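You operate a simulated robot arm through the tools that you are given. There is no shell and no other tool. Be economical: measure what you need, move in short steps, check, and stop when the job is done.

The job below is to be done with a simulated two-armed robot. You get a single attempt, and the scene is never put back.

Task
Hold the blue holder while tightening its two loose screws, wet the film, then seat the holder.
Fine: it goes into machine one with its four pins; water from the wash bottle, which goes back. The power stays off and the posts stay free. Set down upright: wash bottle.

Only the result counts: the job must be done as asked and must still hold three seconds after the hand-in. Knocking over, shifting, dropping, spilling or breaking anything else fails it.

Robot
Two 7-joint arms with two-finger parallel grippers on one trunk, on a base that drives. Base frame: it is fixed to the floor where the robot stands at the start and does not move with it; the origin is under the middle of the robot, x ahead of it, y to its left, z up; the surface under the hand at the start is at about z = 0.76. Lengths are in m, angles in degrees, forces in N, time in s.
The left shoulder is at the start at [0.128, 0.171, 1.156], the right one opposite. With the tool pointing down near the work surface each hand reaches from about 0.1 to 0.9 m from the robot's upright axis, wherever it stands, measured 20 degrees to its own side. Places, roughly: beige pin (2x2x5 cm) [0.5, 0, 0.8]; blue holder (18x18x8 cm) [0.5, 0, 0.8]; blue holder five-and-six thumb screw [0.5, 0.1, 0.8]; blue holder one-and-two thumb screw [0.4, 0, 0.8]; blue holder three-and-four thumb screw [0.5, 0, 0.8]; five-dot port of the blue holder [0.5, 0, 0.8]; forks of machine one [0.8, 0, 1.1]; four-dot port of the blue holder [0.5, 0, 0.8]; green holder one-and-two thumb screw [0.5, 0.5, 0.8]; green holder three-and-four thumb screw [0.6, 0.6, 0.8]; machine four drive switch [0.6, -1.8, 0.8]; machine four fine key [0.6, -1.9, 0.9]; machine four four-dot handle [0.9, -1.8, 1.1]; machine four grind key [0.6, -1.8, 0.9]; machine four mains rocker [0.6, -2, 0.8]; machine four minus key [0.6, -1.8, 0.9]. Payload 4.4 kg a hand.
Tool frame (each hand has its own): the origin (TCP) lies between the finger pads and is the grasp point; the fingertips stand 0.023 m ahead of it; z points along the fingers, y is the line along which they close. Largest opening 0.094 m; finger width 0.038, thickness 0.01; the body of the gripper, 0.054 by 0.096 m, starts 0.039 m behind the TCP.
Orientation is that of the tool frame in the base frame, as a unit quaternion [w, x, y, z]. With the fingers straight down and closing along the base's y, the tool's x points along the base's -x, its y along +y and its z along -z.

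Tools
- The arms move only by the tool send_rows. It takes "left_deltas", "right_deltas" or both (then of equal length, played together; a hand with none holds still); each is a list of rows, each a list of 7 numbers: the gripper command, from -1 (fully open) to 1 (shut), values between in proportion, then the shift along the base's x, y, z in mm, then the turn, a rotation vector about the base's x, y, z in degrees. In form: [[gripper, x, y, z, wx, wy, wz], ...]. A call has 1 to 12 rows; each row shifts and turns the commanded pose from where the row before left it. Rows are played at 5 a second. More than 0.05 m and 8.6 degrees between two rows, or a gripper value outside its range, and nothing of the call is played. Where a pose cannot be reached the arm comes as near as it can. A force on the tool above 40 N (or 10 N above the force at the start of the call, whichever is more), or a blocked arm, ends the call early, and 0.2 s more pass. The fingers move at their own pace (about 0.072 m/s each) and stop on an object; they squeeze with about 39 N. The grip force told is the motor's: it shows also when the fingers shut on nothing. Time passes only in rows, and 0.2 s behind the last, so rows that do not move let the fingers close. The reply holds the time, the measured pose of the TCP, the force on the tool along the base axes, the opening and the grip force, in the units named above and with some noise, with the torque about the TCP (base axes, N m) and any sound that the robot's microphone picked up.
- Cameras (640 x 400 px; columns grow to the right, rows downward): "scene" is now at [0.2491, -0.0056, 1.3216]; the picture's right is [-0.03, -1.00, 0.00], its down [-0.33, 0.01, -0.94] and it looks along [0.94, -0.03, -0.33] (base axes); focal length 214 px, centre (320, 200). "left" rides on the left gripper at [0.087, -0.016, -0.074] in its tool frame; the picture's right is [0.18, 0.98, 0.00], its down [-0.58, 0.11, -0.81] and it looks along [-0.79, 0.15, 0.59] (tool axes); focal length 243 px, centre (320, 200). "right" rides on the right gripper at [0.087, 0.016, -0.075] in its tool frame; the picture's right is [-0.18, 0.98, 0.00], its down [-0.58, -0.11, -0.81] and it looks along [-0.79, -0.15, 0.59] (tool axes); focal length 243 px, centre (320, 200).
- grab_frame(camera): a new picture of that camera. It takes no simulated time.
- move_column(by): slides the trunk up (or, below 0, down) by that many m; the arms and the scene camera ride with it, the base frame stays. It gives what a move gives, with no picture.
- steer(legs): drives the robot by 1 to 6 legs, each [ahead, left, turn to the left] in m, m and degrees, along the robot's own axes; the way and the turn of a leg run together, so that a leg with both is an arc; at most 1.5 m and 180 degrees a leg. The arms and the cameras ride along, it lands a little off, and it stops where it bumps. It gives what a move gives.
- head_to(pan, tilt): turns the head with the scene camera to pan (to the left, within 80 degrees either way) and tilt (down, from -29 to 69), counted from straight ahead of the robot. It gives what a move gives.
- locate(camera, pixels): for up to 12 pixels [column, row] of the newest picture of that camera ("zoom" is the newest enlarged one), the place [x, y, z] in the base frame of the surface seen there, good to about 0.003 m. It takes no simulated time.
- enlarge(camera, box): a new picture of the part [left, top, right, bottom] of that camera's present view, enlarged. It takes no simulated time.
- finish_job(): hands the job in; it is judged then, once.

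Go step by step. Measure first, check grasps and placings, and put right what went wrong. The budget is 80 turns and 70 pictures, counting those below and the enlarged ones. Unless the task says otherwise, let go and move clear before handing in, and close with one line.

The tools are called as a command line: name --argument value ..., lists and objects as JSON in quotes. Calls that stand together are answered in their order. send_rows: Moves the arms, as the interface text tells. Its arguments: {"type":"object","properties":{"left_deltas":{"type":"array","items":{"type":"array","items":{"type":"number"}}},"right_deltas":{"type":"array","items":{"type":"array","items":{"type":"number"}}}},"required":[]} The other tools are called the same way: move_column (by) slides the trunk up or down; steer (legs) drives the base; head_to (pan, tilt) turns the head that bears the scene camera; grab_frame (camera) takes a picture; locate (camera, pixels) gives the place of the surface under pixels of a picture; enlarge (camera, box) takes an enlarged picture of a part of a camera's view; finish_job () hands the job in.

At the start:

```text
t: 0.0
left_ee_pos: [0.4506, 0.0921, 1.3732]
left_ee_rot: [0.0, -0.001, 1.0, 0.0]
left_ft_force: [0.4, -0.8, -0.7]
left_moment: [-0.01, 0.03, -0.03]
left_width: 0.0939
left_grasp_force: 0.1
right_ee_pos: [0.4409, -0.2321, 1.4372]
right_ee_rot: [0.001, 0.001, 1.0, 0.001]
right_ft_force: [0.2, -0.2, 0.5]
right_moment: [0.01, 0.03, 0.01]
right_width: 0.0937
right_grasp_force: 0.1
trunk travel left (down, up): [-0.169, 0.219]
robot x, y, heading: [-0.0026, 0.0027, -0.0]
head pan, tilt: [-1.9, 19.5]
```

scene: 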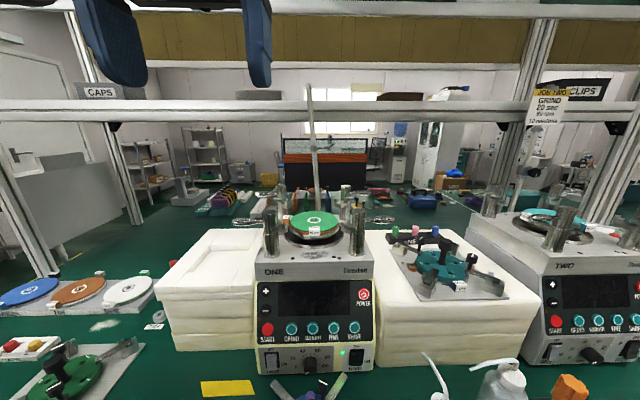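
right: 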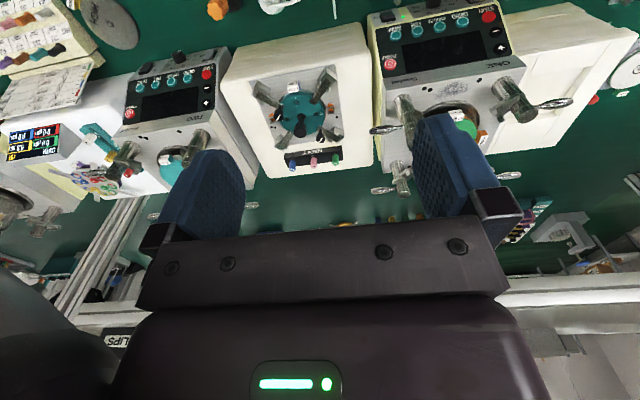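
left: 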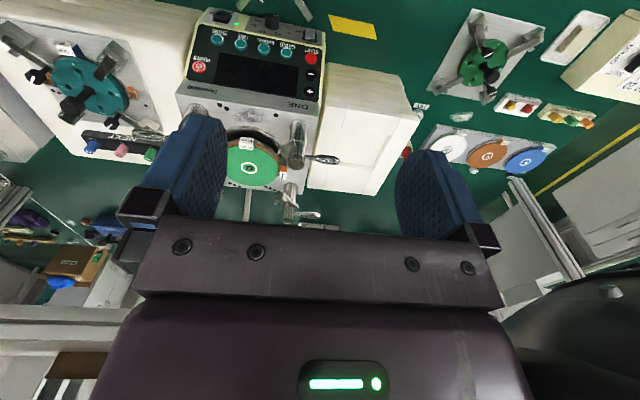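

The start pictures show machine one ahead (about column 315, row 260) with a green film, and the blue holder below the frame. I'll tilt the head down to see the near bench.

head_to --pan 0 --tilt 55

grab_frame --camera "scene"

enlarge --camera "scene" --box '[220, 180, 420, 305]'

```text
t: 1.0
left_ee_pos: [0.4509, 0.0912, 1.3735]
left_ee_rot: [0.0, -0.001, 1.0, -0.001]
left_ft_force: [0.8, -1.1, -0.8]
left_moment: [0.0, 0.0, 0.01]
left_width: 0.0942
left_grasp_force: 0.0
right_ee_pos: [0.4412, -0.2331, 1.4367]
right_ee_rot: [0.0, 0.001, 1.0, 0.0]
right_ft_force: [-0.3, -0.4, 0.9]
right_moment: [-0.02, 0.0, -0.01]
right_width: 0.094
right_grasp_force: 0.1
trunk travel left (down, up): [-0.169, 0.219]
robot x, y, heading: [-0.0007, -0.0039, -0.2]
head pan, tilt: [0.0, 55.0]
```

```text
66 pictures are left
```

scene: 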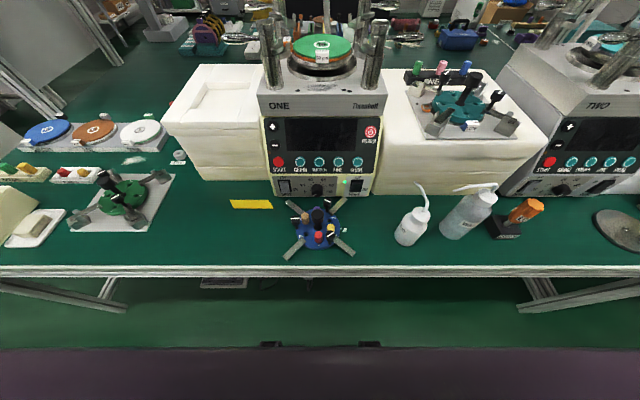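

```text
3.20 times, centred on (320, 242) of scene
```

zoom: 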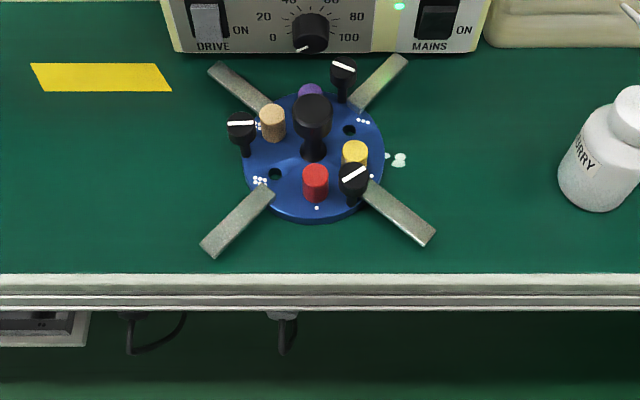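

The blue holder sits at about (320,232), bottles at (413,225) and (468,210). Now closer looks at machine one's top, the bottles and the cards.

enlarge --camera "scene" --box '[240, 0, 420, 112]'

enlarge --camera "scene" --box '[380, 50, 560, 250]'

enlarge --camera "right" --box '[0, 0, 160, 200]'

enlarge --camera "scene" --box '[0, 110, 200, 250]'

locate --camera "scene" --pixels '[[322, 50], [272, 30], [375, 40], [318, 210], [290, 250], [350, 250], [410, 240], [455, 235], [421, 188], [475, 185], [468, 208], [320, 262]]'

```text
3.56 times, centred on (330, 56) of scene
```

zoom: 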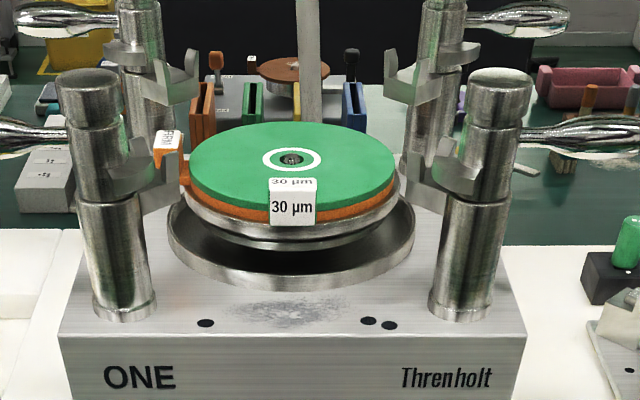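

```text
2.00 times, centred on (470, 150) of scene
```

zoom: 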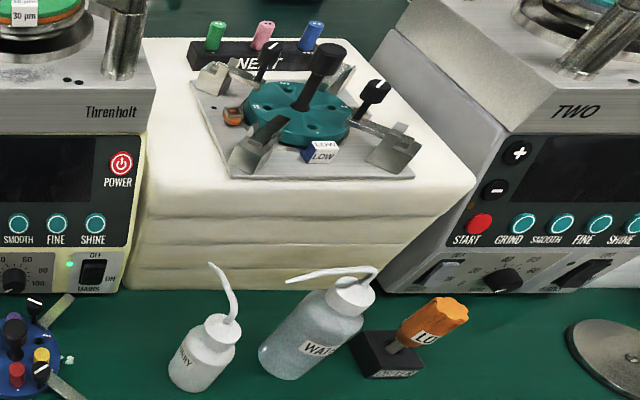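

```text
2.00 times, centred on (80, 100) of right
```

zoom: 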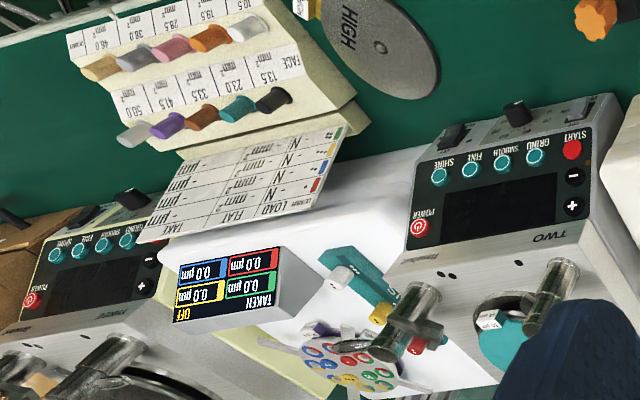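

```text
2.86 times, centred on (100, 180) of scene
```

zoom: 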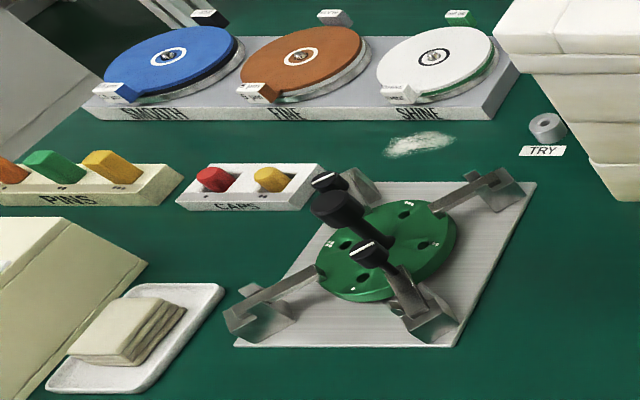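

```text
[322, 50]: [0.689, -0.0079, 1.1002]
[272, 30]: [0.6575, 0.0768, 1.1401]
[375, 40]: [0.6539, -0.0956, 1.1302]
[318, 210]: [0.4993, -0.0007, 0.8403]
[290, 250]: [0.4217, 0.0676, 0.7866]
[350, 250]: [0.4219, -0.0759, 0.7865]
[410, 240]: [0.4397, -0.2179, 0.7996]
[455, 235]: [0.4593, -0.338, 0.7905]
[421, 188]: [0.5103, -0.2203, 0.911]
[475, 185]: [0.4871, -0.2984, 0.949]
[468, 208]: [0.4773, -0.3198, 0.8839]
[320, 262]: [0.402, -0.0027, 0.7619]
```

Machine one carries a green 30 µm film; the right bottle is labelled WATER. I'll enlarge the holder, the film tags, and machine one's forks more.

enlarge --camera "scene" --box '[280, 190, 360, 265]'

locate --camera "zoom" --pixels '[[320, 130], [320, 200], [160, 100], [480, 100], [480, 300], [160, 300], [240, 140], [400, 80], [400, 240], [340, 330]]'

enlarge --camera "scene" --box '[255, 20, 345, 80]'

head_to --pan 0 --tilt 30

enlarge --camera "scene" --box '[230, 100, 410, 240]'

```text
5.33 times, centred on (320, 228) of scene
```

zoom: 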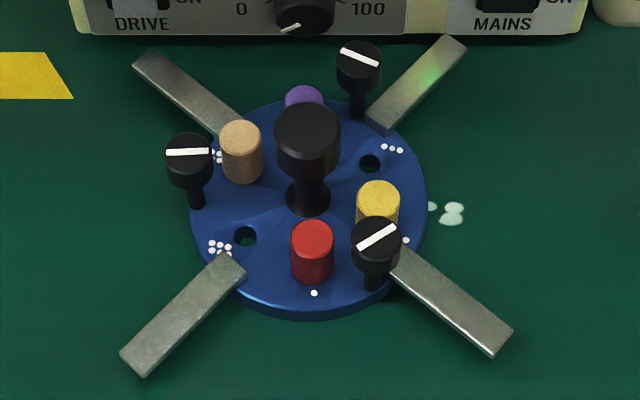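

```text
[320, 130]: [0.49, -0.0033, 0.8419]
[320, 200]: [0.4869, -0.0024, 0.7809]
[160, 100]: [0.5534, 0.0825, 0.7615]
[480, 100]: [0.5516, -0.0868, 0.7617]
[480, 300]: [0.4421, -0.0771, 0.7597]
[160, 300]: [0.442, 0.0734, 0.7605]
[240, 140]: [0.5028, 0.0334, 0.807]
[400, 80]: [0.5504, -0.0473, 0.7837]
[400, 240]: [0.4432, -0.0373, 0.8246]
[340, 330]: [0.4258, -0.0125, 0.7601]
```

```text
6.67 times, centred on (300, 50) of scene
```

zoom: 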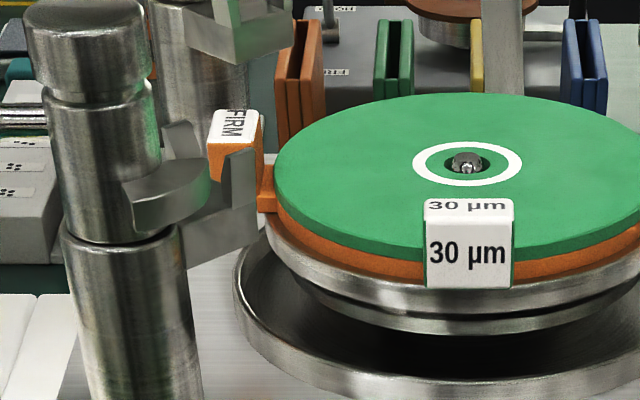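

```text
t: 1.9
left_ee_pos: [0.4506, 0.0917, 1.3726]
left_ee_rot: [0.0, -0.002, 1.0, -0.001]
left_ft_force: [0.0, 0.7, -0.3]
left_moment: [0.0, -0.01, 0.03]
left_width: 0.094
left_grasp_force: 0.0
right_ee_pos: [0.4418, -0.2325, 1.4369]
right_ee_rot: [-0.001, 0.0, 1.0, 0.001]
right_ft_force: [-0.6, 0.6, -0.3]
right_moment: [0.02, -0.03, -0.01]
right_width: 0.094
right_grasp_force: 0.1
trunk travel left (down, up): [-0.169, 0.219]
robot x, y, heading: [0.0006, -0.0005, 0.1]
head pan, tilt: [0.0, 30.0]
```

```text
2.86 times, centred on (320, 170) of scene
```

zoom: 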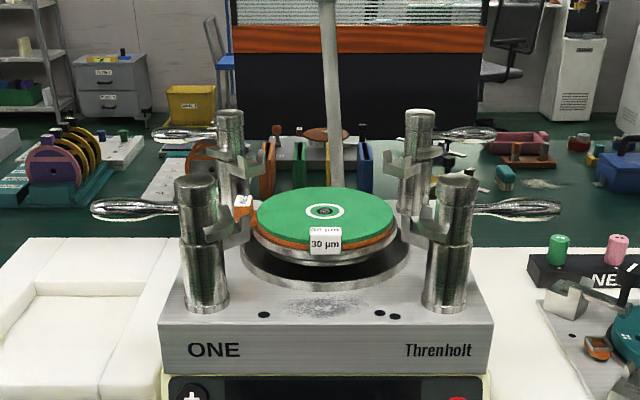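

Film: green 30 µm on an orange FIRM pad; forks sit on four posts. Back to tilt 55 for exact screw heights.

head_to --pan 0 --tilt 55

enlarge --camera "scene" --box '[280, 190, 360, 265]'

locate --camera "zoom" --pixels '[[358, 52], [188, 145], [375, 230], [308, 120], [312, 230], [378, 190], [240, 130], [303, 92], [400, 290], [190, 300], [250, 270], [410, 70]]'

locate --camera "zoom" --pixels '[[342, 50], [376, 64], [168, 152], [208, 151], [360, 246], [395, 228], [507, 330], [130, 355], [150, 65], [455, 45], [350, 350], [220, 245]]'

```text
t: 2.8
left_ee_pos: [0.4503, 0.0908, 1.3723]
left_ee_rot: [0.0, -0.001, 1.0, -0.001]
left_ft_force: [0.1, 0.9, 1.0]
left_moment: [-0.01, 0.01, -0.01]
left_width: 0.094
left_grasp_force: 0.1
right_ee_pos: [0.4415, -0.2317, 1.4362]
right_ee_rot: [-0.001, 0.001, 1.0, 0.001]
right_ft_force: [-0.5, -0.2, 0.2]
right_moment: [0.0, -0.04, 0.02]
right_width: 0.094
right_grasp_force: 0.0
trunk travel left (down, up): [-0.169, 0.219]
robot x, y, heading: [0.0013, -0.0009, -0.1]
head pan, tilt: [0.0, 55.0]
```

```text
5.33 times, centred on (320, 228) of scene
```

zoom: 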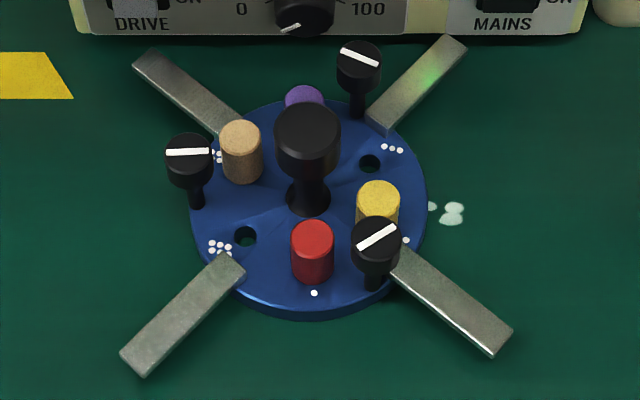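

```text
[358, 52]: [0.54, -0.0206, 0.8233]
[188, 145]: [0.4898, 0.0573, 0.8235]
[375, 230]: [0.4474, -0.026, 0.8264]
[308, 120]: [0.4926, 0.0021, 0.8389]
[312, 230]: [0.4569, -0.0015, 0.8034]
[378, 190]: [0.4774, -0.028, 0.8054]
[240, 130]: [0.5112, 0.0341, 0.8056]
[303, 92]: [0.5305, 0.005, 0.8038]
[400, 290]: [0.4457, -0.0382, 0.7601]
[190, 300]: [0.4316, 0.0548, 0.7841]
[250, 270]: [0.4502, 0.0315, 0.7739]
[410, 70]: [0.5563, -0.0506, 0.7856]
```

```text
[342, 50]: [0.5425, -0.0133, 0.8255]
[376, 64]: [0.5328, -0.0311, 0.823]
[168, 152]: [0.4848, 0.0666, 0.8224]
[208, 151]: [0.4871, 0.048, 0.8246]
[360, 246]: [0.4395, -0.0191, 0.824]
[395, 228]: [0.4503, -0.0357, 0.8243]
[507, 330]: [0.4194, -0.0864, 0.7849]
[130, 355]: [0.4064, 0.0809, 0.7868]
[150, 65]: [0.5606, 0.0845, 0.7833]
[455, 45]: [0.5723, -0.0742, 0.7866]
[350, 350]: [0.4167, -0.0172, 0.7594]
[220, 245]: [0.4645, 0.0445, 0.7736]
```

All three heads top out at z≈0.825; centre is about (0.4895,0.0015). The marks on one-and-two (375,235) and three-and-four (358,57) lie tangential, while five-and-six is radial, so the first two look loose. I'll bring the left hand over the front-left bar and the right near the one-and-two screw.

send_rows --left_deltas '[[-1, -3, -1.3, -38, 0, 0, -7.5], [-1, -3, -1.3, -38, 0, 0, -7.5], [-1, -3, -1.3, -38, 0, 0, -7.5], [-1, -3, -1.3, -38, 0, 0, -7.5], [-1, -3, -1.3, -38, 0, 0, -7.5], [-1, -3, -1.3, -38, 0, 0, -7.5], [-1, -3, -1.3, -38, -2.36, -2.36, 0], [-1, -3, -1.3, -38, -2.36, -2.36, 0], [-1, -3, -1.3, -38, -2.36, -2.36, 0], [-1, -3, -1.3, -38, -2.36, -2.36, 0], [-1, -3, -1.3, -38, -2.36, -2.36, 0], [-1, -3, -1.3, -38, -2.36, -2.36, 0]]' --right_deltas '[[0.27, 0, 7, -35, 0, 0, 6.67], [0.27, 0, 7, -35, 0, 0, 6.67], [0.27, 0, 7, -35, 0, 0, 6.67], [0.27, 0, 7, -35, 0, 0, 6.67], [0.27, 0, 7, -35, 0, 0, 6.67], [0.27, 0, 7, -35, 0, 0, 6.67], [0.27, 0, 7, -35, 0, 0, 6.67], [0.27, 0, 7, -35, 0, 0, 6.67], [0.27, 0, 7, -35, 0, 0, 6.67], [0.27, 0, 7, -35, 0, 0, 6.67], [0.27, 0, 7, -35, 0, 0, 6.67], [0.27, 0, 7, -35, 0, 0, 6.67]]'

grab_frame --camera "left"

enlarge --camera "scene" --box '[240, 170, 400, 280]'

```text
t: 5.4
left_ee_pos: [0.4286, 0.0823, 0.9162]
left_ee_rot: [0.161, 0.376, 0.91, -0.066]
left_ft_force: [0.3, 0.1, 0.4]
left_moment: [-0.03, 0.06, 0.05]
left_width: 0.0941
left_grasp_force: 0.1
left hand out of reach, approached as far as the arm can: row 10, 11
right_ee_pos: [0.4417, -0.1485, 1.0165]
right_ee_rot: [0.0, -0.643, 0.766, 0.001]
right_ft_force: [0.3, 1.1, -0.2]
right_moment: [0.03, -0.02, 0.03]
right_width: 0.0341
right_grasp_force: 0.1
trunk travel left (down, up): [-0.169, 0.219]
robot x, y, heading: [-0.002, 0.001, 0.2]
head pan, tilt: [0.0, 55.0]
```

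```text
56 pictures are left
```

left: 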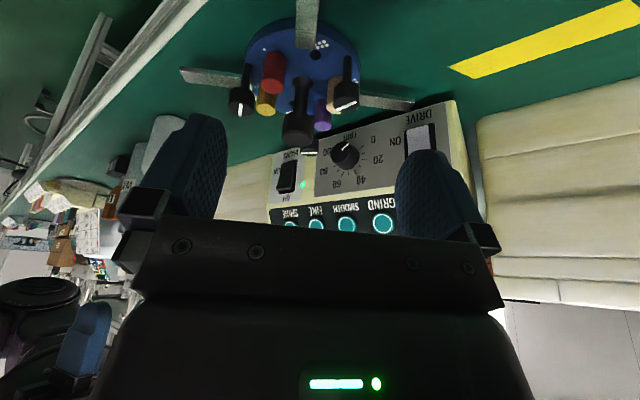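

```text
3.64 times, centred on (320, 225) of scene
```

zoom: 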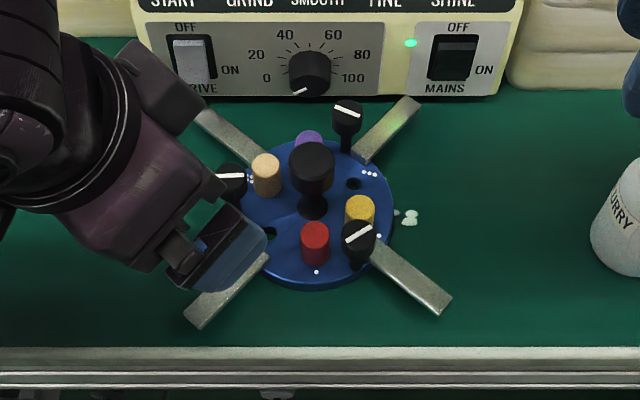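

The left hand's tilt is right, but it hit its reach limit close to the trunk. I'll back the robot 0.12 m to give the arms room.

steer --legs '[[-0.12, 0, 0]]'

send_rows --left_deltas '[[-1, 35, 0, 0, 0, 0, 0], [-1, 35, -5, -15, 0, 0, 0], [-1, 35, -5, -15, 0, 0, 0], [-1, 0, 0, 0, 0, 0, 0]]' --right_deltas '[[0.27, 40, 0, 0, 0, 0, 0], [0.27, 40, 0, 0, 0, 0, 0], [0.27, 40, 0, 0, 0, 0, 0], [0.27, 0, 0, 0, 0, 0, 0]]'

grab_frame --camera "scene"

```text
t: 6.6
left_ee_pos: [0.3083, 0.0831, 0.9157]
left_ee_rot: [0.162, 0.376, 0.91, -0.067]
left_ft_force: [-0.3, -0.1, 0.4]
left_moment: [0.01, 0.02, 0.0]
left_width: 0.0939
left_grasp_force: 0.0
right_ee_pos: [0.3213, -0.1481, 1.0179]
right_ee_rot: [0.001, -0.643, 0.766, 0.0]
right_ft_force: [0.0, -0.8, 0.4]
right_moment: [0.04, -0.03, 0.0]
right_width: 0.0341
right_grasp_force: 0.0
trunk travel left (down, up): [-0.169, 0.219]
robot x, y, heading: [-0.1197, -0.0031, 0.1]
head pan, tilt: [0.0, 55.0]
```

```text
t: 7.6
left_ee_pos: [0.4121, 0.072, 0.8858]
left_ee_rot: [0.161, 0.376, 0.91, -0.067]
left_ft_force: [-0.1, 0.2, -0.1]
left_moment: [0.01, -0.01, -0.01]
left_width: 0.094
left_grasp_force: 0.1
right_ee_pos: [0.3627, -0.1465, 1.0166]
right_ee_rot: [0.0, -0.642, 0.767, 0.0]
right_ft_force: [0.4, 0.8, 0.3]
right_moment: [0.01, 0.03, -0.02]
right_width: 0.0343
right_grasp_force: 0.0
right hand out of reach, approached as far as the arm can: row 2, 3
trunk travel left (down, up): [-0.169, 0.219]
robot x, y, heading: [-0.1162, -0.0008, -0.1]
head pan, tilt: [0.0, 55.0]
```

```text
54 pictures are left
```

scene: 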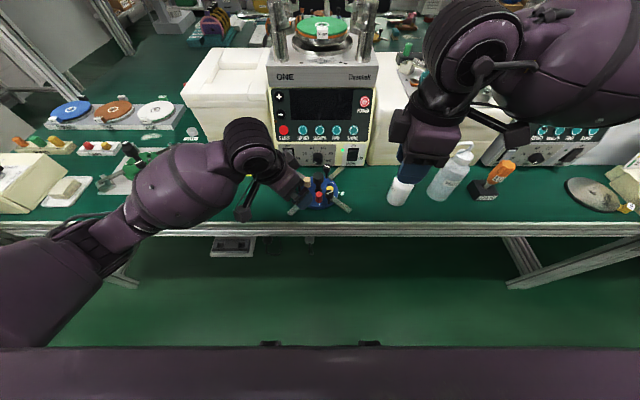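

Left hand reached (0.412,0.072,0.886); the right's yaw of 80° is limiting. I'll reduce the right yaw while moving it forward and look through the left camera.

send_rows --right_deltas '[[0.27, 0, 0, 0, 0, 0, -8], [0.27, 0, 0, 0, 0, 0, -8], [0.27, 15, 0, 0, 0, 0, -8], [0.27, 20, 0, 0, 0, 0, -8], [0.27, 20, 0, 0, 0, 0, 0], [0.27, 20, 0, 0, 0, 0, 0], [0.27, 0, 0, 0, 0, 0, 0]]'

grab_frame --camera "left"

enlarge --camera "scene" --box '[260, 150, 380, 225]'

locate --camera "left" --pixels '[[310, 20], [310, 5], [295, 20], [325, 20], [300, 80], [240, 100], [345, 100], [271, 70], [200, 70]]'

```text
t: 9.2
left_ee_pos: [0.413, 0.0716, 0.8867]
left_ee_rot: [0.161, 0.377, 0.91, -0.068]
left_ft_force: [-0.1, 0.6, 0.0]
left_moment: [0.01, 0.02, 0.01]
left_width: 0.0941
left_grasp_force: 0.2
right_ee_pos: [0.4368, -0.1474, 1.0174]
right_ee_rot: [0.0, -0.407, 0.913, 0.001]
right_ft_force: [-0.1, 0.4, 0.0]
right_moment: [-0.01, 0.01, 0.04]
right_width: 0.0342
right_grasp_force: 0.0
trunk travel left (down, up): [-0.169, 0.219]
robot x, y, heading: [-0.118, -0.0014, 0.3]
head pan, tilt: [0.0, 55.0]
```

```text
53 pictures are left
```

left: 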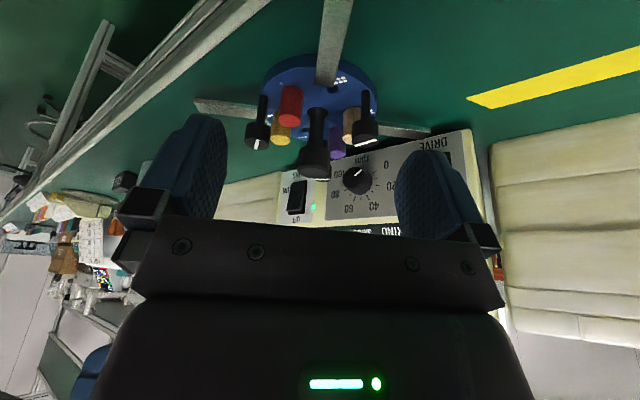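

```text
5.33 times, centred on (320, 188) of scene
```

zoom: 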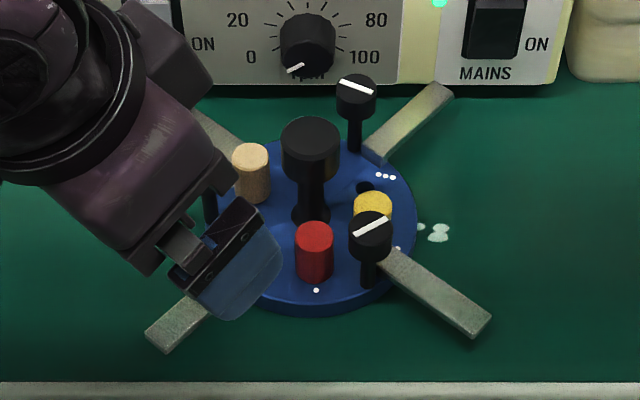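

```text
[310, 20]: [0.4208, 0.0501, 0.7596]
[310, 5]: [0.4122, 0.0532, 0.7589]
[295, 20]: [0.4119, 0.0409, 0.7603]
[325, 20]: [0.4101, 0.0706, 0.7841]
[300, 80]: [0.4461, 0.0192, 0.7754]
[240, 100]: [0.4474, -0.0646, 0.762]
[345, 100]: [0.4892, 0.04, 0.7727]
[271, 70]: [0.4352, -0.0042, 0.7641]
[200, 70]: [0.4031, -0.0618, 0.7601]
```

The bar shows at columns 317–350 near the top of the left picture. I'll locate its centreline and edges for an exact grasp.

locate --camera "left" --pixels '[[335, 5], [320, 10], [349, 10], [318, 40], [340, 40], [328, 70], [330, 30]]'

locate --camera "zoom" --pixels '[[150, 330], [165, 350], [175, 330], [200, 310], [485, 325], [452, 92], [420, 120], [440, 290], [370, 228], [355, 80]]'

```text
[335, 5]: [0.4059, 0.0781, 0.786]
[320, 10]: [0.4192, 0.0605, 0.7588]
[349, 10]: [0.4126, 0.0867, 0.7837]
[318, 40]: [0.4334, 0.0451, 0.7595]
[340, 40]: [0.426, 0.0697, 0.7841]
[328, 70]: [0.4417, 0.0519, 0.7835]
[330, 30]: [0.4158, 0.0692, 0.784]
```

```text
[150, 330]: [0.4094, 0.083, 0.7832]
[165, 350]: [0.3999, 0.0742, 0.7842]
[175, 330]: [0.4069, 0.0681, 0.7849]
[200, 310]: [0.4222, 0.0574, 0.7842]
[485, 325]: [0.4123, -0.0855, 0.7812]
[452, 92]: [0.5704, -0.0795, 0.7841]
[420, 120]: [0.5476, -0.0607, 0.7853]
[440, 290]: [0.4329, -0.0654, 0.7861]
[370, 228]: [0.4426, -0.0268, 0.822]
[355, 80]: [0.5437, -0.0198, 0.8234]
```

Bar line runs from the centre toward 137.5° and passes (0.416,0.069), top z≈0.785. I'll lower the left hand onto it and close.

send_rows --left_deltas '[[-0.3, 0, 0, -25, 0, 0, 2], [-0.3, 0, 0, -25, 0, 0, 0], [-0.3, 0, 0, -25, 0, 0, 0], [-0.3, 0, 0, -18, 0, 0, 0], [-0.3, 0, 0, 0, 0, 0, 0]]'

enlarge --camera "scene" --box '[260, 150, 380, 225]'

```text
t: 10.4
left_ee_pos: [0.414, 0.0715, 0.7934]
left_ee_rot: [0.162, 0.361, 0.916, -0.065]
left_ft_force: [1.2, -0.9, 0.4]
left_moment: [-0.02, 0.01, 0.05]
left_width: 0.061
left_grasp_force: 0.1
right_ee_pos: [0.4379, -0.1469, 1.0179]
right_ee_rot: [-0.001, -0.407, 0.914, 0.001]
right_ft_force: [0.0, 0.2, -0.2]
right_moment: [0.02, -0.02, -0.05]
right_width: 0.0343
right_grasp_force: 0.0
trunk travel left (down, up): [-0.169, 0.219]
robot x, y, heading: [-0.1173, 0.0014, 0.2]
head pan, tilt: [0.0, 55.0]
```

```text
5.33 times, centred on (320, 188) of scene
```

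zoom: 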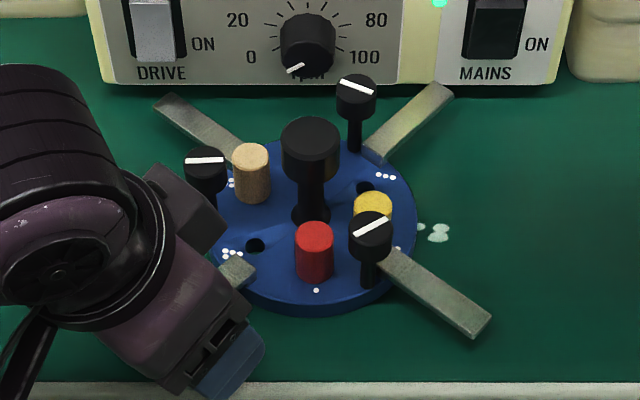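

Left fingers straddle the bar with no contact force. I'll close them and move the right hand above the one-and-two screw, then re-measure.

send_rows --left_deltas '[[1, 0, 0, 0, 0, 0, 0], [1, 0, 0, 0, 0, 0, 0], [1, 0, 0, 0, 0, 0, 0], [1, 0, 0, 0, 0, 0, 0], [1, 0, 0, 0, 0, 0, 0]]' --right_deltas '[[0.27, 1, 25, -15, 0, 0, 0], [0.27, 1, 25, -15, 0, 0, 0], [0.27, 1, 25, -15, 0, 0, 0], [0.27, 1, 0, -35, 0, 0, 0], [0.27, 0, 0, 0, 0, 0, 0]]'

enlarge --camera "scene" --box '[260, 150, 380, 225]'

locate --camera "zoom" --pixels '[[370, 228], [355, 86], [205, 160], [310, 130], [355, 236], [388, 218]]'

grab_frame --camera "right"

```text
t: 11.6
left_ee_pos: [0.4141, 0.071, 0.7919]
left_ee_rot: [0.162, 0.36, 0.916, -0.065]
left_ft_force: [-0.2, 0.6, -0.1]
left_moment: [0.05, 0.05, -0.03]
left_width: 0.0159
left_grasp_force: 38.9
right_ee_pos: [0.4419, -0.0712, 0.9381]
right_ee_rot: [0.0, -0.408, 0.913, 0.001]
right_ft_force: [0.6, 0.6, -0.9]
right_moment: [0.03, 0.02, -0.01]
right_width: 0.0343
right_grasp_force: 0.1
trunk travel left (down, up): [-0.169, 0.219]
robot x, y, heading: [-0.1231, -0.0036, 0.1]
head pan, tilt: [0.0, 55.0]
```

```text
5.33 times, centred on (320, 188) of scene
```

zoom: 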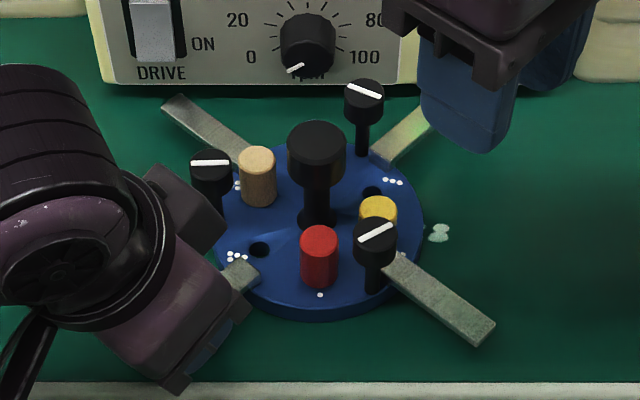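

```text
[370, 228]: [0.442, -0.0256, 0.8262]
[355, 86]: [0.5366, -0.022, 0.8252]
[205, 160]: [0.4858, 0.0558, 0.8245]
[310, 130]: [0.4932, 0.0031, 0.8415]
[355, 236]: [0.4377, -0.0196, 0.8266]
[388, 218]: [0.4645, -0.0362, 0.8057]
```

```text
49 pictures are left
```

right: 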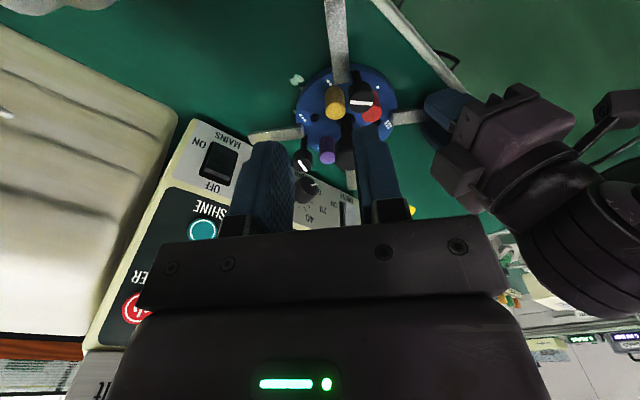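

The bar is gripped (15.9 mm, 38.9 N). Re-measuring the one-and-two head centre at (375,233) and its neighbours.

locate --camera "zoom" --pixels '[[375, 234], [361, 241], [391, 226], [375, 222], [375, 248], [364, 90], [348, 84], [380, 96]]'

```text
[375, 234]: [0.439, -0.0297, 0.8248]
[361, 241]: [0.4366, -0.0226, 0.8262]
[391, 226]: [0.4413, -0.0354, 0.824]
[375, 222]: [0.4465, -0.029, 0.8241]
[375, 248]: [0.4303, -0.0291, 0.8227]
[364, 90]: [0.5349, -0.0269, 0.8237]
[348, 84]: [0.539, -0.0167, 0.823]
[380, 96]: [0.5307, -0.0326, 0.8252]
```

Head centre now ≈(0.440,-0.029,0.824). I'll align over it at z≈0.87 and check before descending.

send_rows --right_deltas '[[0.27, -1, 21, -20, 0, 0, 0], [0.27, 0, 21, -20, 0, 0, 0], [0.27, 0, 0, -25, 0, 0, 0], [0.27, 0, 0, 0, 0, 0, 0]]'

enlarge --camera "scene" --box '[280, 160, 380, 225]'

enlarge --camera "right" --box '[220, 40, 440, 220]'

```text
t: 12.6
left_ee_pos: [0.4146, 0.0723, 0.7929]
left_ee_rot: [0.162, 0.36, 0.917, -0.064]
left_ft_force: [0.1, 1.0, 0.0]
left_moment: [0.16, 0.2, 0.02]
left_width: 0.0154
left_grasp_force: 39.3
right_ee_pos: [0.4398, -0.0303, 0.871]
right_ee_rot: [0.0, -0.407, 0.914, 0.001]
right_ft_force: [-0.4, 1.8, -0.2]
right_moment: [0.04, -0.01, -0.01]
right_width: 0.0343
right_grasp_force: 0.1
trunk travel left (down, up): [-0.169, 0.219]
robot x, y, heading: [-0.115, -0.0032, 0.1]
head pan, tilt: [0.0, 55.0]
```

```text
6.15 times, centred on (330, 192) of scene
```

zoom: 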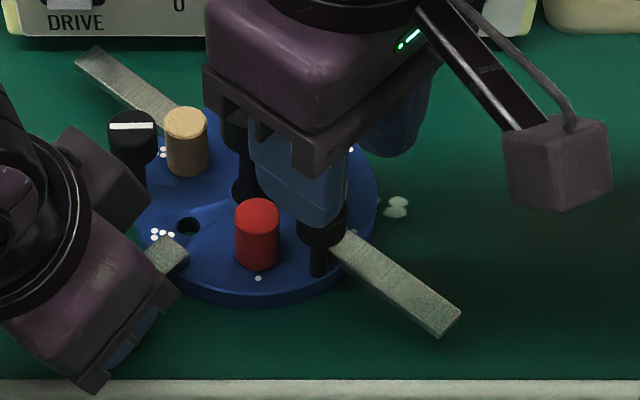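

```text
2.22 times, centred on (330, 130) of right
```

zoom: 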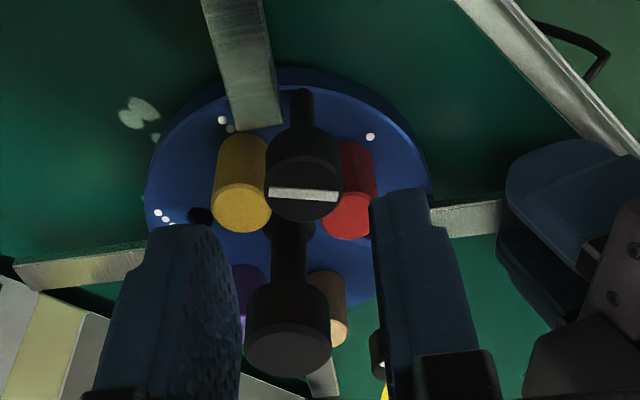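

From the right zoom the head's mark (304,193) sits ~1 mm in x and ~3.5 mm in y off my TCP. I'll correct, descend to z≈0.831 and close.

send_rows --right_deltas '[[0.27, 1, 3, -15, 0, 0, 0], [0.27, 0, 0, -15, 0, 0, 0], [0.27, 0, 0, -10, 0, 0, 0], [0.27, 0, 0, 0, 0, 0, 0], [1, 0, 0, 0, 0, 0, 0], [1, 0, 0, 0, 0, 0, 0], [1, 0, 0, 0, 0, 0, 0]]'

enlarge --camera "right" --box '[220, 40, 440, 220]'

```text
t: 14.2
left_ee_pos: [0.4141, 0.0724, 0.7923]
left_ee_rot: [0.161, 0.361, 0.916, -0.064]
left_ft_force: [-0.1, 1.5, 0.3]
left_moment: [0.25, 0.19, -0.03]
left_width: 0.0158
left_grasp_force: 39.2
right_ee_pos: [0.4418, -0.0288, 0.8332]
right_ee_rot: [0.0, -0.407, 0.913, 0.0]
right_ft_force: [0.3, 0.0, 0.1]
right_moment: [-0.12, 0.04, -0.03]
right_width: 0.0206
right_grasp_force: 38.8
trunk travel left (down, up): [-0.169, 0.219]
robot x, y, heading: [-0.1157, 0.0002, 0.0]
head pan, tilt: [0.0, 55.0]
```

```text
2.22 times, centred on (330, 130) of right
```

zoom: 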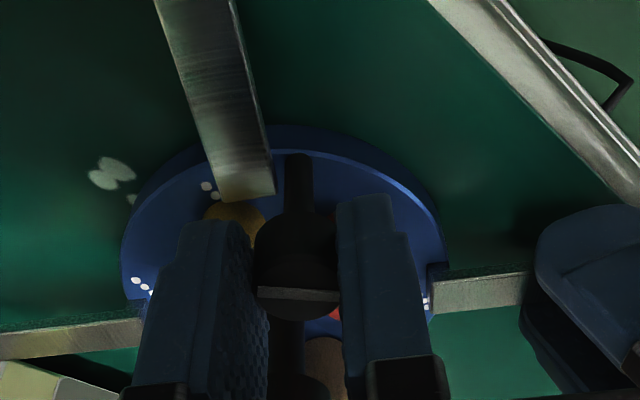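

Screw head gripped (20.6 mm, 38.8 N). I'll turn it clockwise 40° and watch the torque.

send_rows --right_deltas '[[1, 0, 0, 0, 0, 0, -8], [1, 0, 0, 0, 0, 0, -8], [1, 0, 0, 0, 0, 0, -8], [1, 0, 0, 0, 0, 0, -8], [1, 0, 0, 0, 0, 0, -8]]'

enlarge --camera "right" --box '[220, 40, 440, 220]'

```text
t: 15.4
left_ee_pos: [0.414, 0.0727, 0.7924]
left_ee_rot: [0.162, 0.36, 0.917, -0.064]
left_ft_force: [1.0, -4.3, 0.3]
left_moment: [0.34, 0.4, 0.04]
left_width: 0.0158
left_grasp_force: 39.2
right_ee_pos: [0.4405, -0.0271, 0.8324]
right_ee_rot: [0.0, -0.069, 0.998, 0.002]
right_ft_force: [-1.6, 4.5, 0.1]
right_moment: [0.01, 0.01, -0.02]
right_width: 0.0205
right_grasp_force: 38.6
trunk travel left (down, up): [-0.169, 0.219]
robot x, y, heading: [-0.1175, -0.0028, 0.2]
head pan, tilt: [0.0, 55.0]
```

```text
2.22 times, centred on (330, 130) of right
```

zoom: 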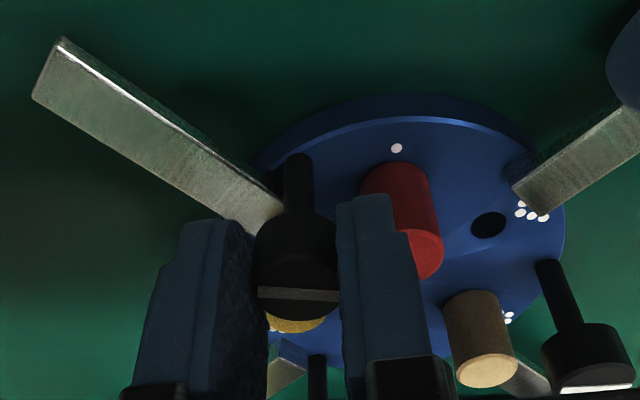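

The mark turned with the fingers and torque stayed low (it's loose). I'll ratchet: turn 8° more, open, swing back 48°, regrip and turn again.

send_rows --right_deltas '[[1, 0, 0, 0, 0, 0, -8], [0.27, 0, 0, 0, 0, 0, 0], [0.27, 0, 0, 0, 0, 0, 0], [0.27, 0, 0, 0, 0, 0, 8], [0.27, 0, 0, 0, 0, 0, 8], [0.27, 0, 0, 0, 0, 0, 8], [0.27, 0, 0, 0, 0, 0, 8], [0.27, 0, 0, 0, 0, 0, 8], [0.27, 0, 0, 0, 0, 0, 8], [1, 0, 0, 0, 0, 0, 0], [1, 0, 0, 0, 0, 0, 0]]'

send_rows --right_deltas '[[1, 0, 0, 0, 0, 0, -8], [1, 0, 0, 0, 0, 0, -8], [1, 0, 0, 0, 0, 0, -8], [1, 0, 0, 0, 0, 0, -8]]'

enlarge --camera "right" --box '[220, 40, 440, 220]'

```text
t: 17.8
left_ee_pos: [0.4149, 0.0726, 0.7915]
left_ee_rot: [0.161, 0.36, 0.917, -0.064]
left_ft_force: [-4.2, 5.7, -0.1]
left_moment: [-0.18, -0.28, -0.19]
left_width: 0.0155
left_grasp_force: 38.9
right_ee_pos: [0.4417, -0.0279, 0.8318]
right_ee_rot: [-0.001, -0.406, 0.914, -0.001]
right_ft_force: [3.7, -5.0, 0.7]
right_moment: [0.07, 0.12, 0.01]
right_width: 0.0209
right_grasp_force: 39.1
trunk travel left (down, up): [-0.169, 0.219]
robot x, y, heading: [-0.1214, 0.0012, 0.2]
head pan, tilt: [0.0, 55.0]
```

```text
t: 18.8
left_ee_pos: [0.4136, 0.0724, 0.7927]
left_ee_rot: [0.161, 0.36, 0.917, -0.064]
left_ft_force: [-0.4, 1.2, 0.4]
left_moment: [0.38, 0.28, 0.01]
left_width: 0.0157
left_grasp_force: 38.8
right_ee_pos: [0.4419, -0.0271, 0.8328]
right_ee_rot: [0.0, -0.139, 0.99, 0.002]
right_ft_force: [0.7, 0.1, 1.8]
right_moment: [-0.24, -0.17, -0.01]
right_width: 0.021
right_grasp_force: 39.4
trunk travel left (down, up): [-0.169, 0.219]
robot x, y, heading: [-0.1154, -0.0001, -0.1]
head pan, tilt: [0.0, 55.0]
```

```text
2.22 times, centred on (330, 130) of right
```

zoom: 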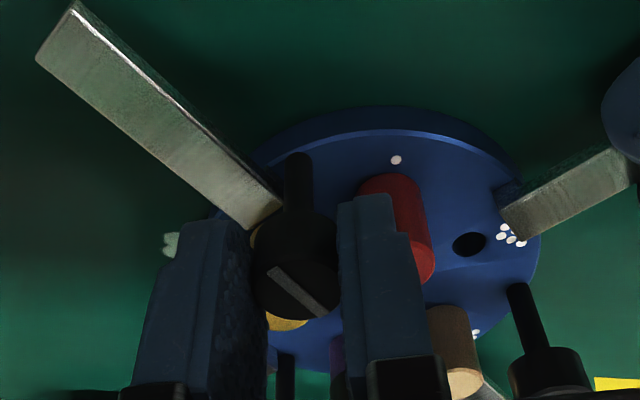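

Total ≈80° and still low torque; the mark is nearly radial. I'll turn 16° more and read the torque.

send_rows --right_deltas '[[1, 0, 0, 0, 0, 0, -8], [1, 0, 0, 0, 0, 0, -8]]'

enlarge --camera "right" --box '[220, 40, 440, 220]'

```text
t: 19.4
left_ee_pos: [0.4144, 0.0715, 0.7919]
left_ee_rot: [0.163, 0.361, 0.916, -0.065]
left_ft_force: [2.2, -6.2, -0.8]
left_moment: [0.61, 0.46, -0.23]
left_width: 0.0158
left_grasp_force: 38.9
right_ee_pos: [0.4407, -0.0269, 0.8329]
right_ee_rot: [-0.001, 0.0, 1.0, 0.002]
right_ft_force: [-2.5, 6.0, -0.2]
right_moment: [-0.15, -0.08, 0.31]
right_width: 0.0207
right_grasp_force: 39.2
trunk travel left (down, up): [-0.169, 0.219]
robot x, y, heading: [-0.1204, -0.0038, 0.1]
head pan, tilt: [0.0, 55.0]
```

```text
2.22 times, centred on (330, 130) of right
```

zoom: 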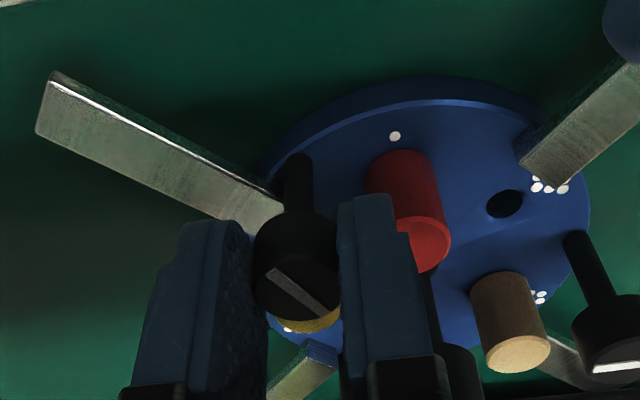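

Torque jumped to 0.31 N m: it is biting. One more small nudge to make sure, then release and retreat.

send_rows --right_deltas '[[1, 0, 0, 0, 0, 0, -6], [1, 0, 0, 0, 0, 0, 0]]'

enlarge --camera "right" --box '[220, 40, 440, 220]'

```text
t: 20.0
left_ee_pos: [0.4143, 0.0728, 0.7923]
left_ee_rot: [0.163, 0.36, 0.916, -0.064]
left_ft_force: [2.8, -10.0, -1.0]
left_moment: [0.2, 0.29, -0.1]
left_width: 0.016
left_grasp_force: 38.7
right_ee_pos: [0.4415, -0.0267, 0.8331]
right_ee_rot: [0.0, 0.052, 0.999, 0.002]
right_ft_force: [-2.0, 9.3, 0.3]
right_moment: [0.48, 0.2, 0.1]
right_width: 0.0207
right_grasp_force: 39.0
trunk travel left (down, up): [-0.169, 0.219]
robot x, y, heading: [-0.119, 0.0038, -0.2]
head pan, tilt: [0.0, 55.0]
```

```text
2.22 times, centred on (330, 130) of right
```

zoom: 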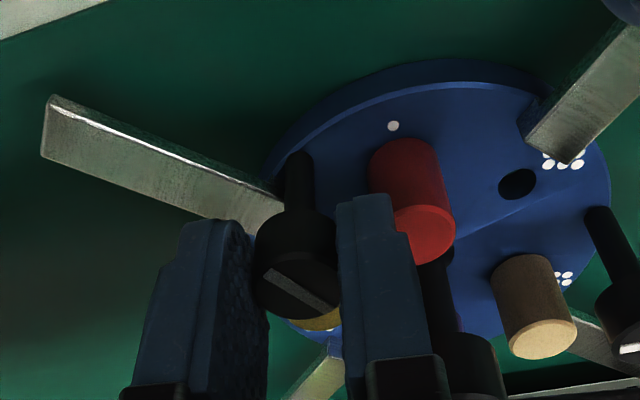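

Torque no longer rises with turning much. I'll release, lift and move above the three-and-four screw while checking marks.

send_rows --right_deltas '[[0.27, 0, 0, 0, 0, 0, 0], [0.27, 0, 0, 0, 0, 0, 0], [0.27, 0, 0, 25, 0, 0, 0], [0.27, 0, 0, 25, 0, 0, 8], [0.27, 20, 1, 0, 0, 0, 8], [0.27, 20, 1, 0, 0, 0, 8], [0.27, 20, 1, 0, 0, 0, 8], [0.27, 20, 1, 0, 0, 0, 8], [0.27, 13, 1, 0, 0, 0, 8], [0.27, 0, 0, -10, 0, 0, 0], [0.27, 0, 0, 0, 0, 0, 0]]'

enlarge --camera "scene" --box '[280, 160, 380, 225]'

enlarge --camera "right" --box '[220, 40, 440, 220]'

```text
t: 22.4
left_ee_pos: [0.4134, 0.0732, 0.7921]
left_ee_rot: [0.161, 0.36, 0.917, -0.064]
left_ft_force: [-0.5, -1.1, 0.0]
left_moment: [-0.02, -0.05, -0.06]
left_width: 0.0157
left_grasp_force: 39.3
right_ee_pos: [0.535, -0.0215, 0.8728]
right_ee_rot: [0.001, -0.359, 0.933, 0.001]
right_ft_force: [-0.9, 0.0, -0.3]
right_moment: [0.02, 0.01, 0.01]
right_width: 0.0343
right_grasp_force: 0.0
trunk travel left (down, up): [-0.169, 0.219]
robot x, y, heading: [-0.1197, 0.0, 0.0]
head pan, tilt: [0.0, 55.0]
```

```text
6.15 times, centred on (330, 192) of scene
```

zoom: 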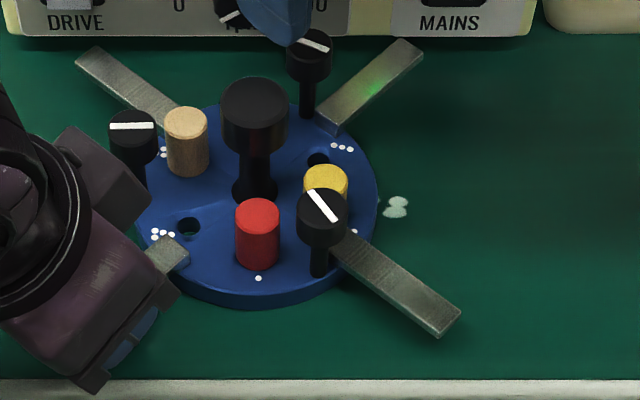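

```text
2.22 times, centred on (330, 130) of right
```

zoom: 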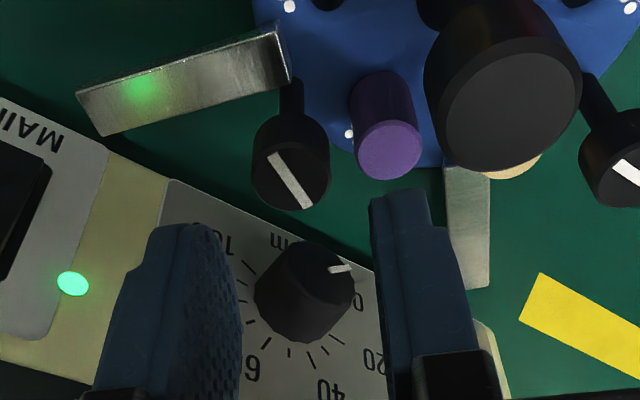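

Mark of one-and-two now points radially (308,192→335,221), i.e. tight. The right view shows the three-and-four head well aligned; check clearance to machine front.

locate --camera "right" --pixels '[[240, 110], [250, 150], [200, 150], [320, 165]]'

grab_frame --camera "scene"

locate --camera "scene" --pixels '[[275, 165], [280, 130], [285, 92], [365, 110], [360, 160], [297, 160]]'

```text
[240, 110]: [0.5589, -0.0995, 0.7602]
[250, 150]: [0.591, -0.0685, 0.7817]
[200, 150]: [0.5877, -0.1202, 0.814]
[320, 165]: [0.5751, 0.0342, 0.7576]
```

```text
39 pictures are left
```

scene: 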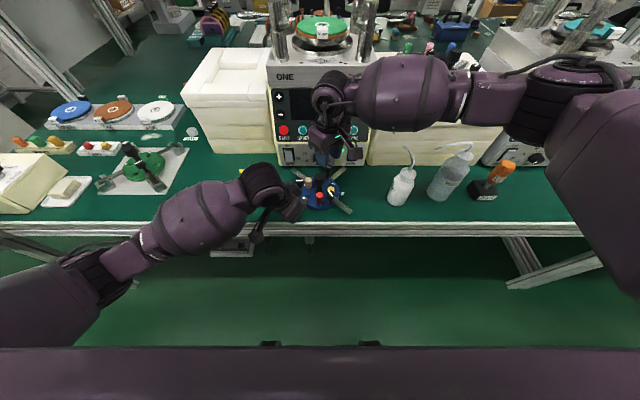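

```text
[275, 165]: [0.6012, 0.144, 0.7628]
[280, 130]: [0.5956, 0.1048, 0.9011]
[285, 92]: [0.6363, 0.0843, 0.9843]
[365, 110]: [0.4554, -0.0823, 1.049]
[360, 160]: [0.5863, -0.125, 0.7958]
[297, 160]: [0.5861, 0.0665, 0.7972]
```

Panel front is at x≈0.586 below z 0.87, so I should keep the right yaw within ±25°. I'll check the rpm knob's protrusion in the newest zoom.

locate --camera "zoom" --pixels '[[300, 285], [330, 250], [260, 290], [290, 180], [275, 158], [308, 205], [20, 250], [200, 210]]'

```text
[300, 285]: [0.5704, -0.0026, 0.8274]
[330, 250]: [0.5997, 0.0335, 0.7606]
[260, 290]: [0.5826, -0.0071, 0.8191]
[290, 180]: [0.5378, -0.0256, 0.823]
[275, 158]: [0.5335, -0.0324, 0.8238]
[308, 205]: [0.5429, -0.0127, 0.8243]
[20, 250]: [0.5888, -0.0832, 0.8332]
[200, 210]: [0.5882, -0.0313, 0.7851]
```

Head centre ≈(0.538,-0.0235); rpm knob front at x≈0.569. I'll yaw to 26°, descend to z≈0.832 and grip.

send_rows --right_deltas '[[0.27, 1, -1, 0, 0, 0, -8], [0.27, 1, -1, 0, 0, 0, -8], [0.27, 0, 0, -15, 0, 0, 0], [0.27, 0, 0, -15, 0, 0, 0], [0.27, 0, 0, -11, 0, 0, 0], [0.27, 0, 0, 0, 0, 0, 0], [1, 0, 0, 0, 0, 0, 0], [1, 0, 0, 0, 0, 0, 0]]'

send_rows --right_deltas '[[1, 0, 0, 0, 0, 0, -8.5], [1, 0, 0, 0, 0, 0, -8.5], [1, 0, 0, 0, 0, 0, -8.5], [1, 0, 0, 0, 0, 0, -8.5]]'

enlarge --camera "right" --box '[220, 40, 440, 220]'

```text
t: 24.2
left_ee_pos: [0.4138, 0.0715, 0.7924]
left_ee_rot: [0.163, 0.36, 0.916, -0.065]
left_ft_force: [3.7, -4.3, 0.7]
left_moment: [0.31, 0.28, -0.21]
left_width: 0.0156
left_grasp_force: 38.8
right_ee_pos: [0.536, -0.0243, 0.8311]
right_ee_rot: [-0.001, -0.226, 0.974, 0.0]
right_ft_force: [-3.7, 4.4, 0.3]
right_moment: [-0.13, -0.25, -0.09]
right_width: 0.0207
right_grasp_force: 39.2
trunk travel left (down, up): [-0.169, 0.219]
robot x, y, heading: [-0.1157, -0.0016, -0.0]
head pan, tilt: [0.0, 55.0]
```

```text
t: 25.2
left_ee_pos: [0.4139, 0.0721, 0.7927]
left_ee_rot: [0.162, 0.36, 0.916, -0.065]
left_ft_force: [5.6, -9.4, 1.9]
left_moment: [0.31, 0.19, -0.74]
left_width: 0.0158
left_grasp_force: 39.7
right_ee_pos: [0.537, -0.0228, 0.8309]
right_ee_rot: [-0.001, 0.07, 0.998, 0.002]
right_ft_force: [-5.7, 10.0, -3.0]
right_moment: [-0.15, -0.34, 0.01]
right_width: 0.0208
right_grasp_force: 39.3
trunk travel left (down, up): [-0.169, 0.219]
robot x, y, heading: [-0.1177, -0.0033, 0.2]
head pan, tilt: [0.0, 55.0]
```

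```text
2.22 times, centred on (330, 130) of right
```

zoom: 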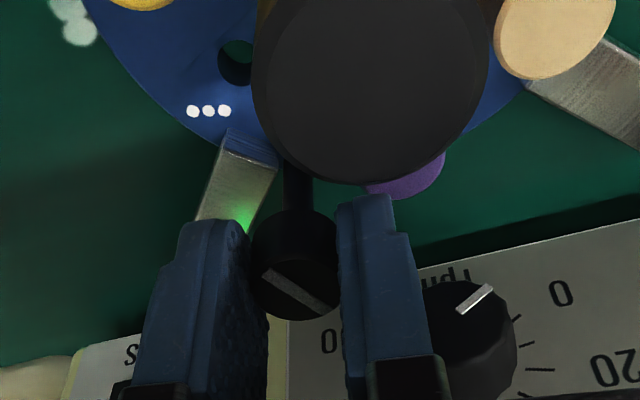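

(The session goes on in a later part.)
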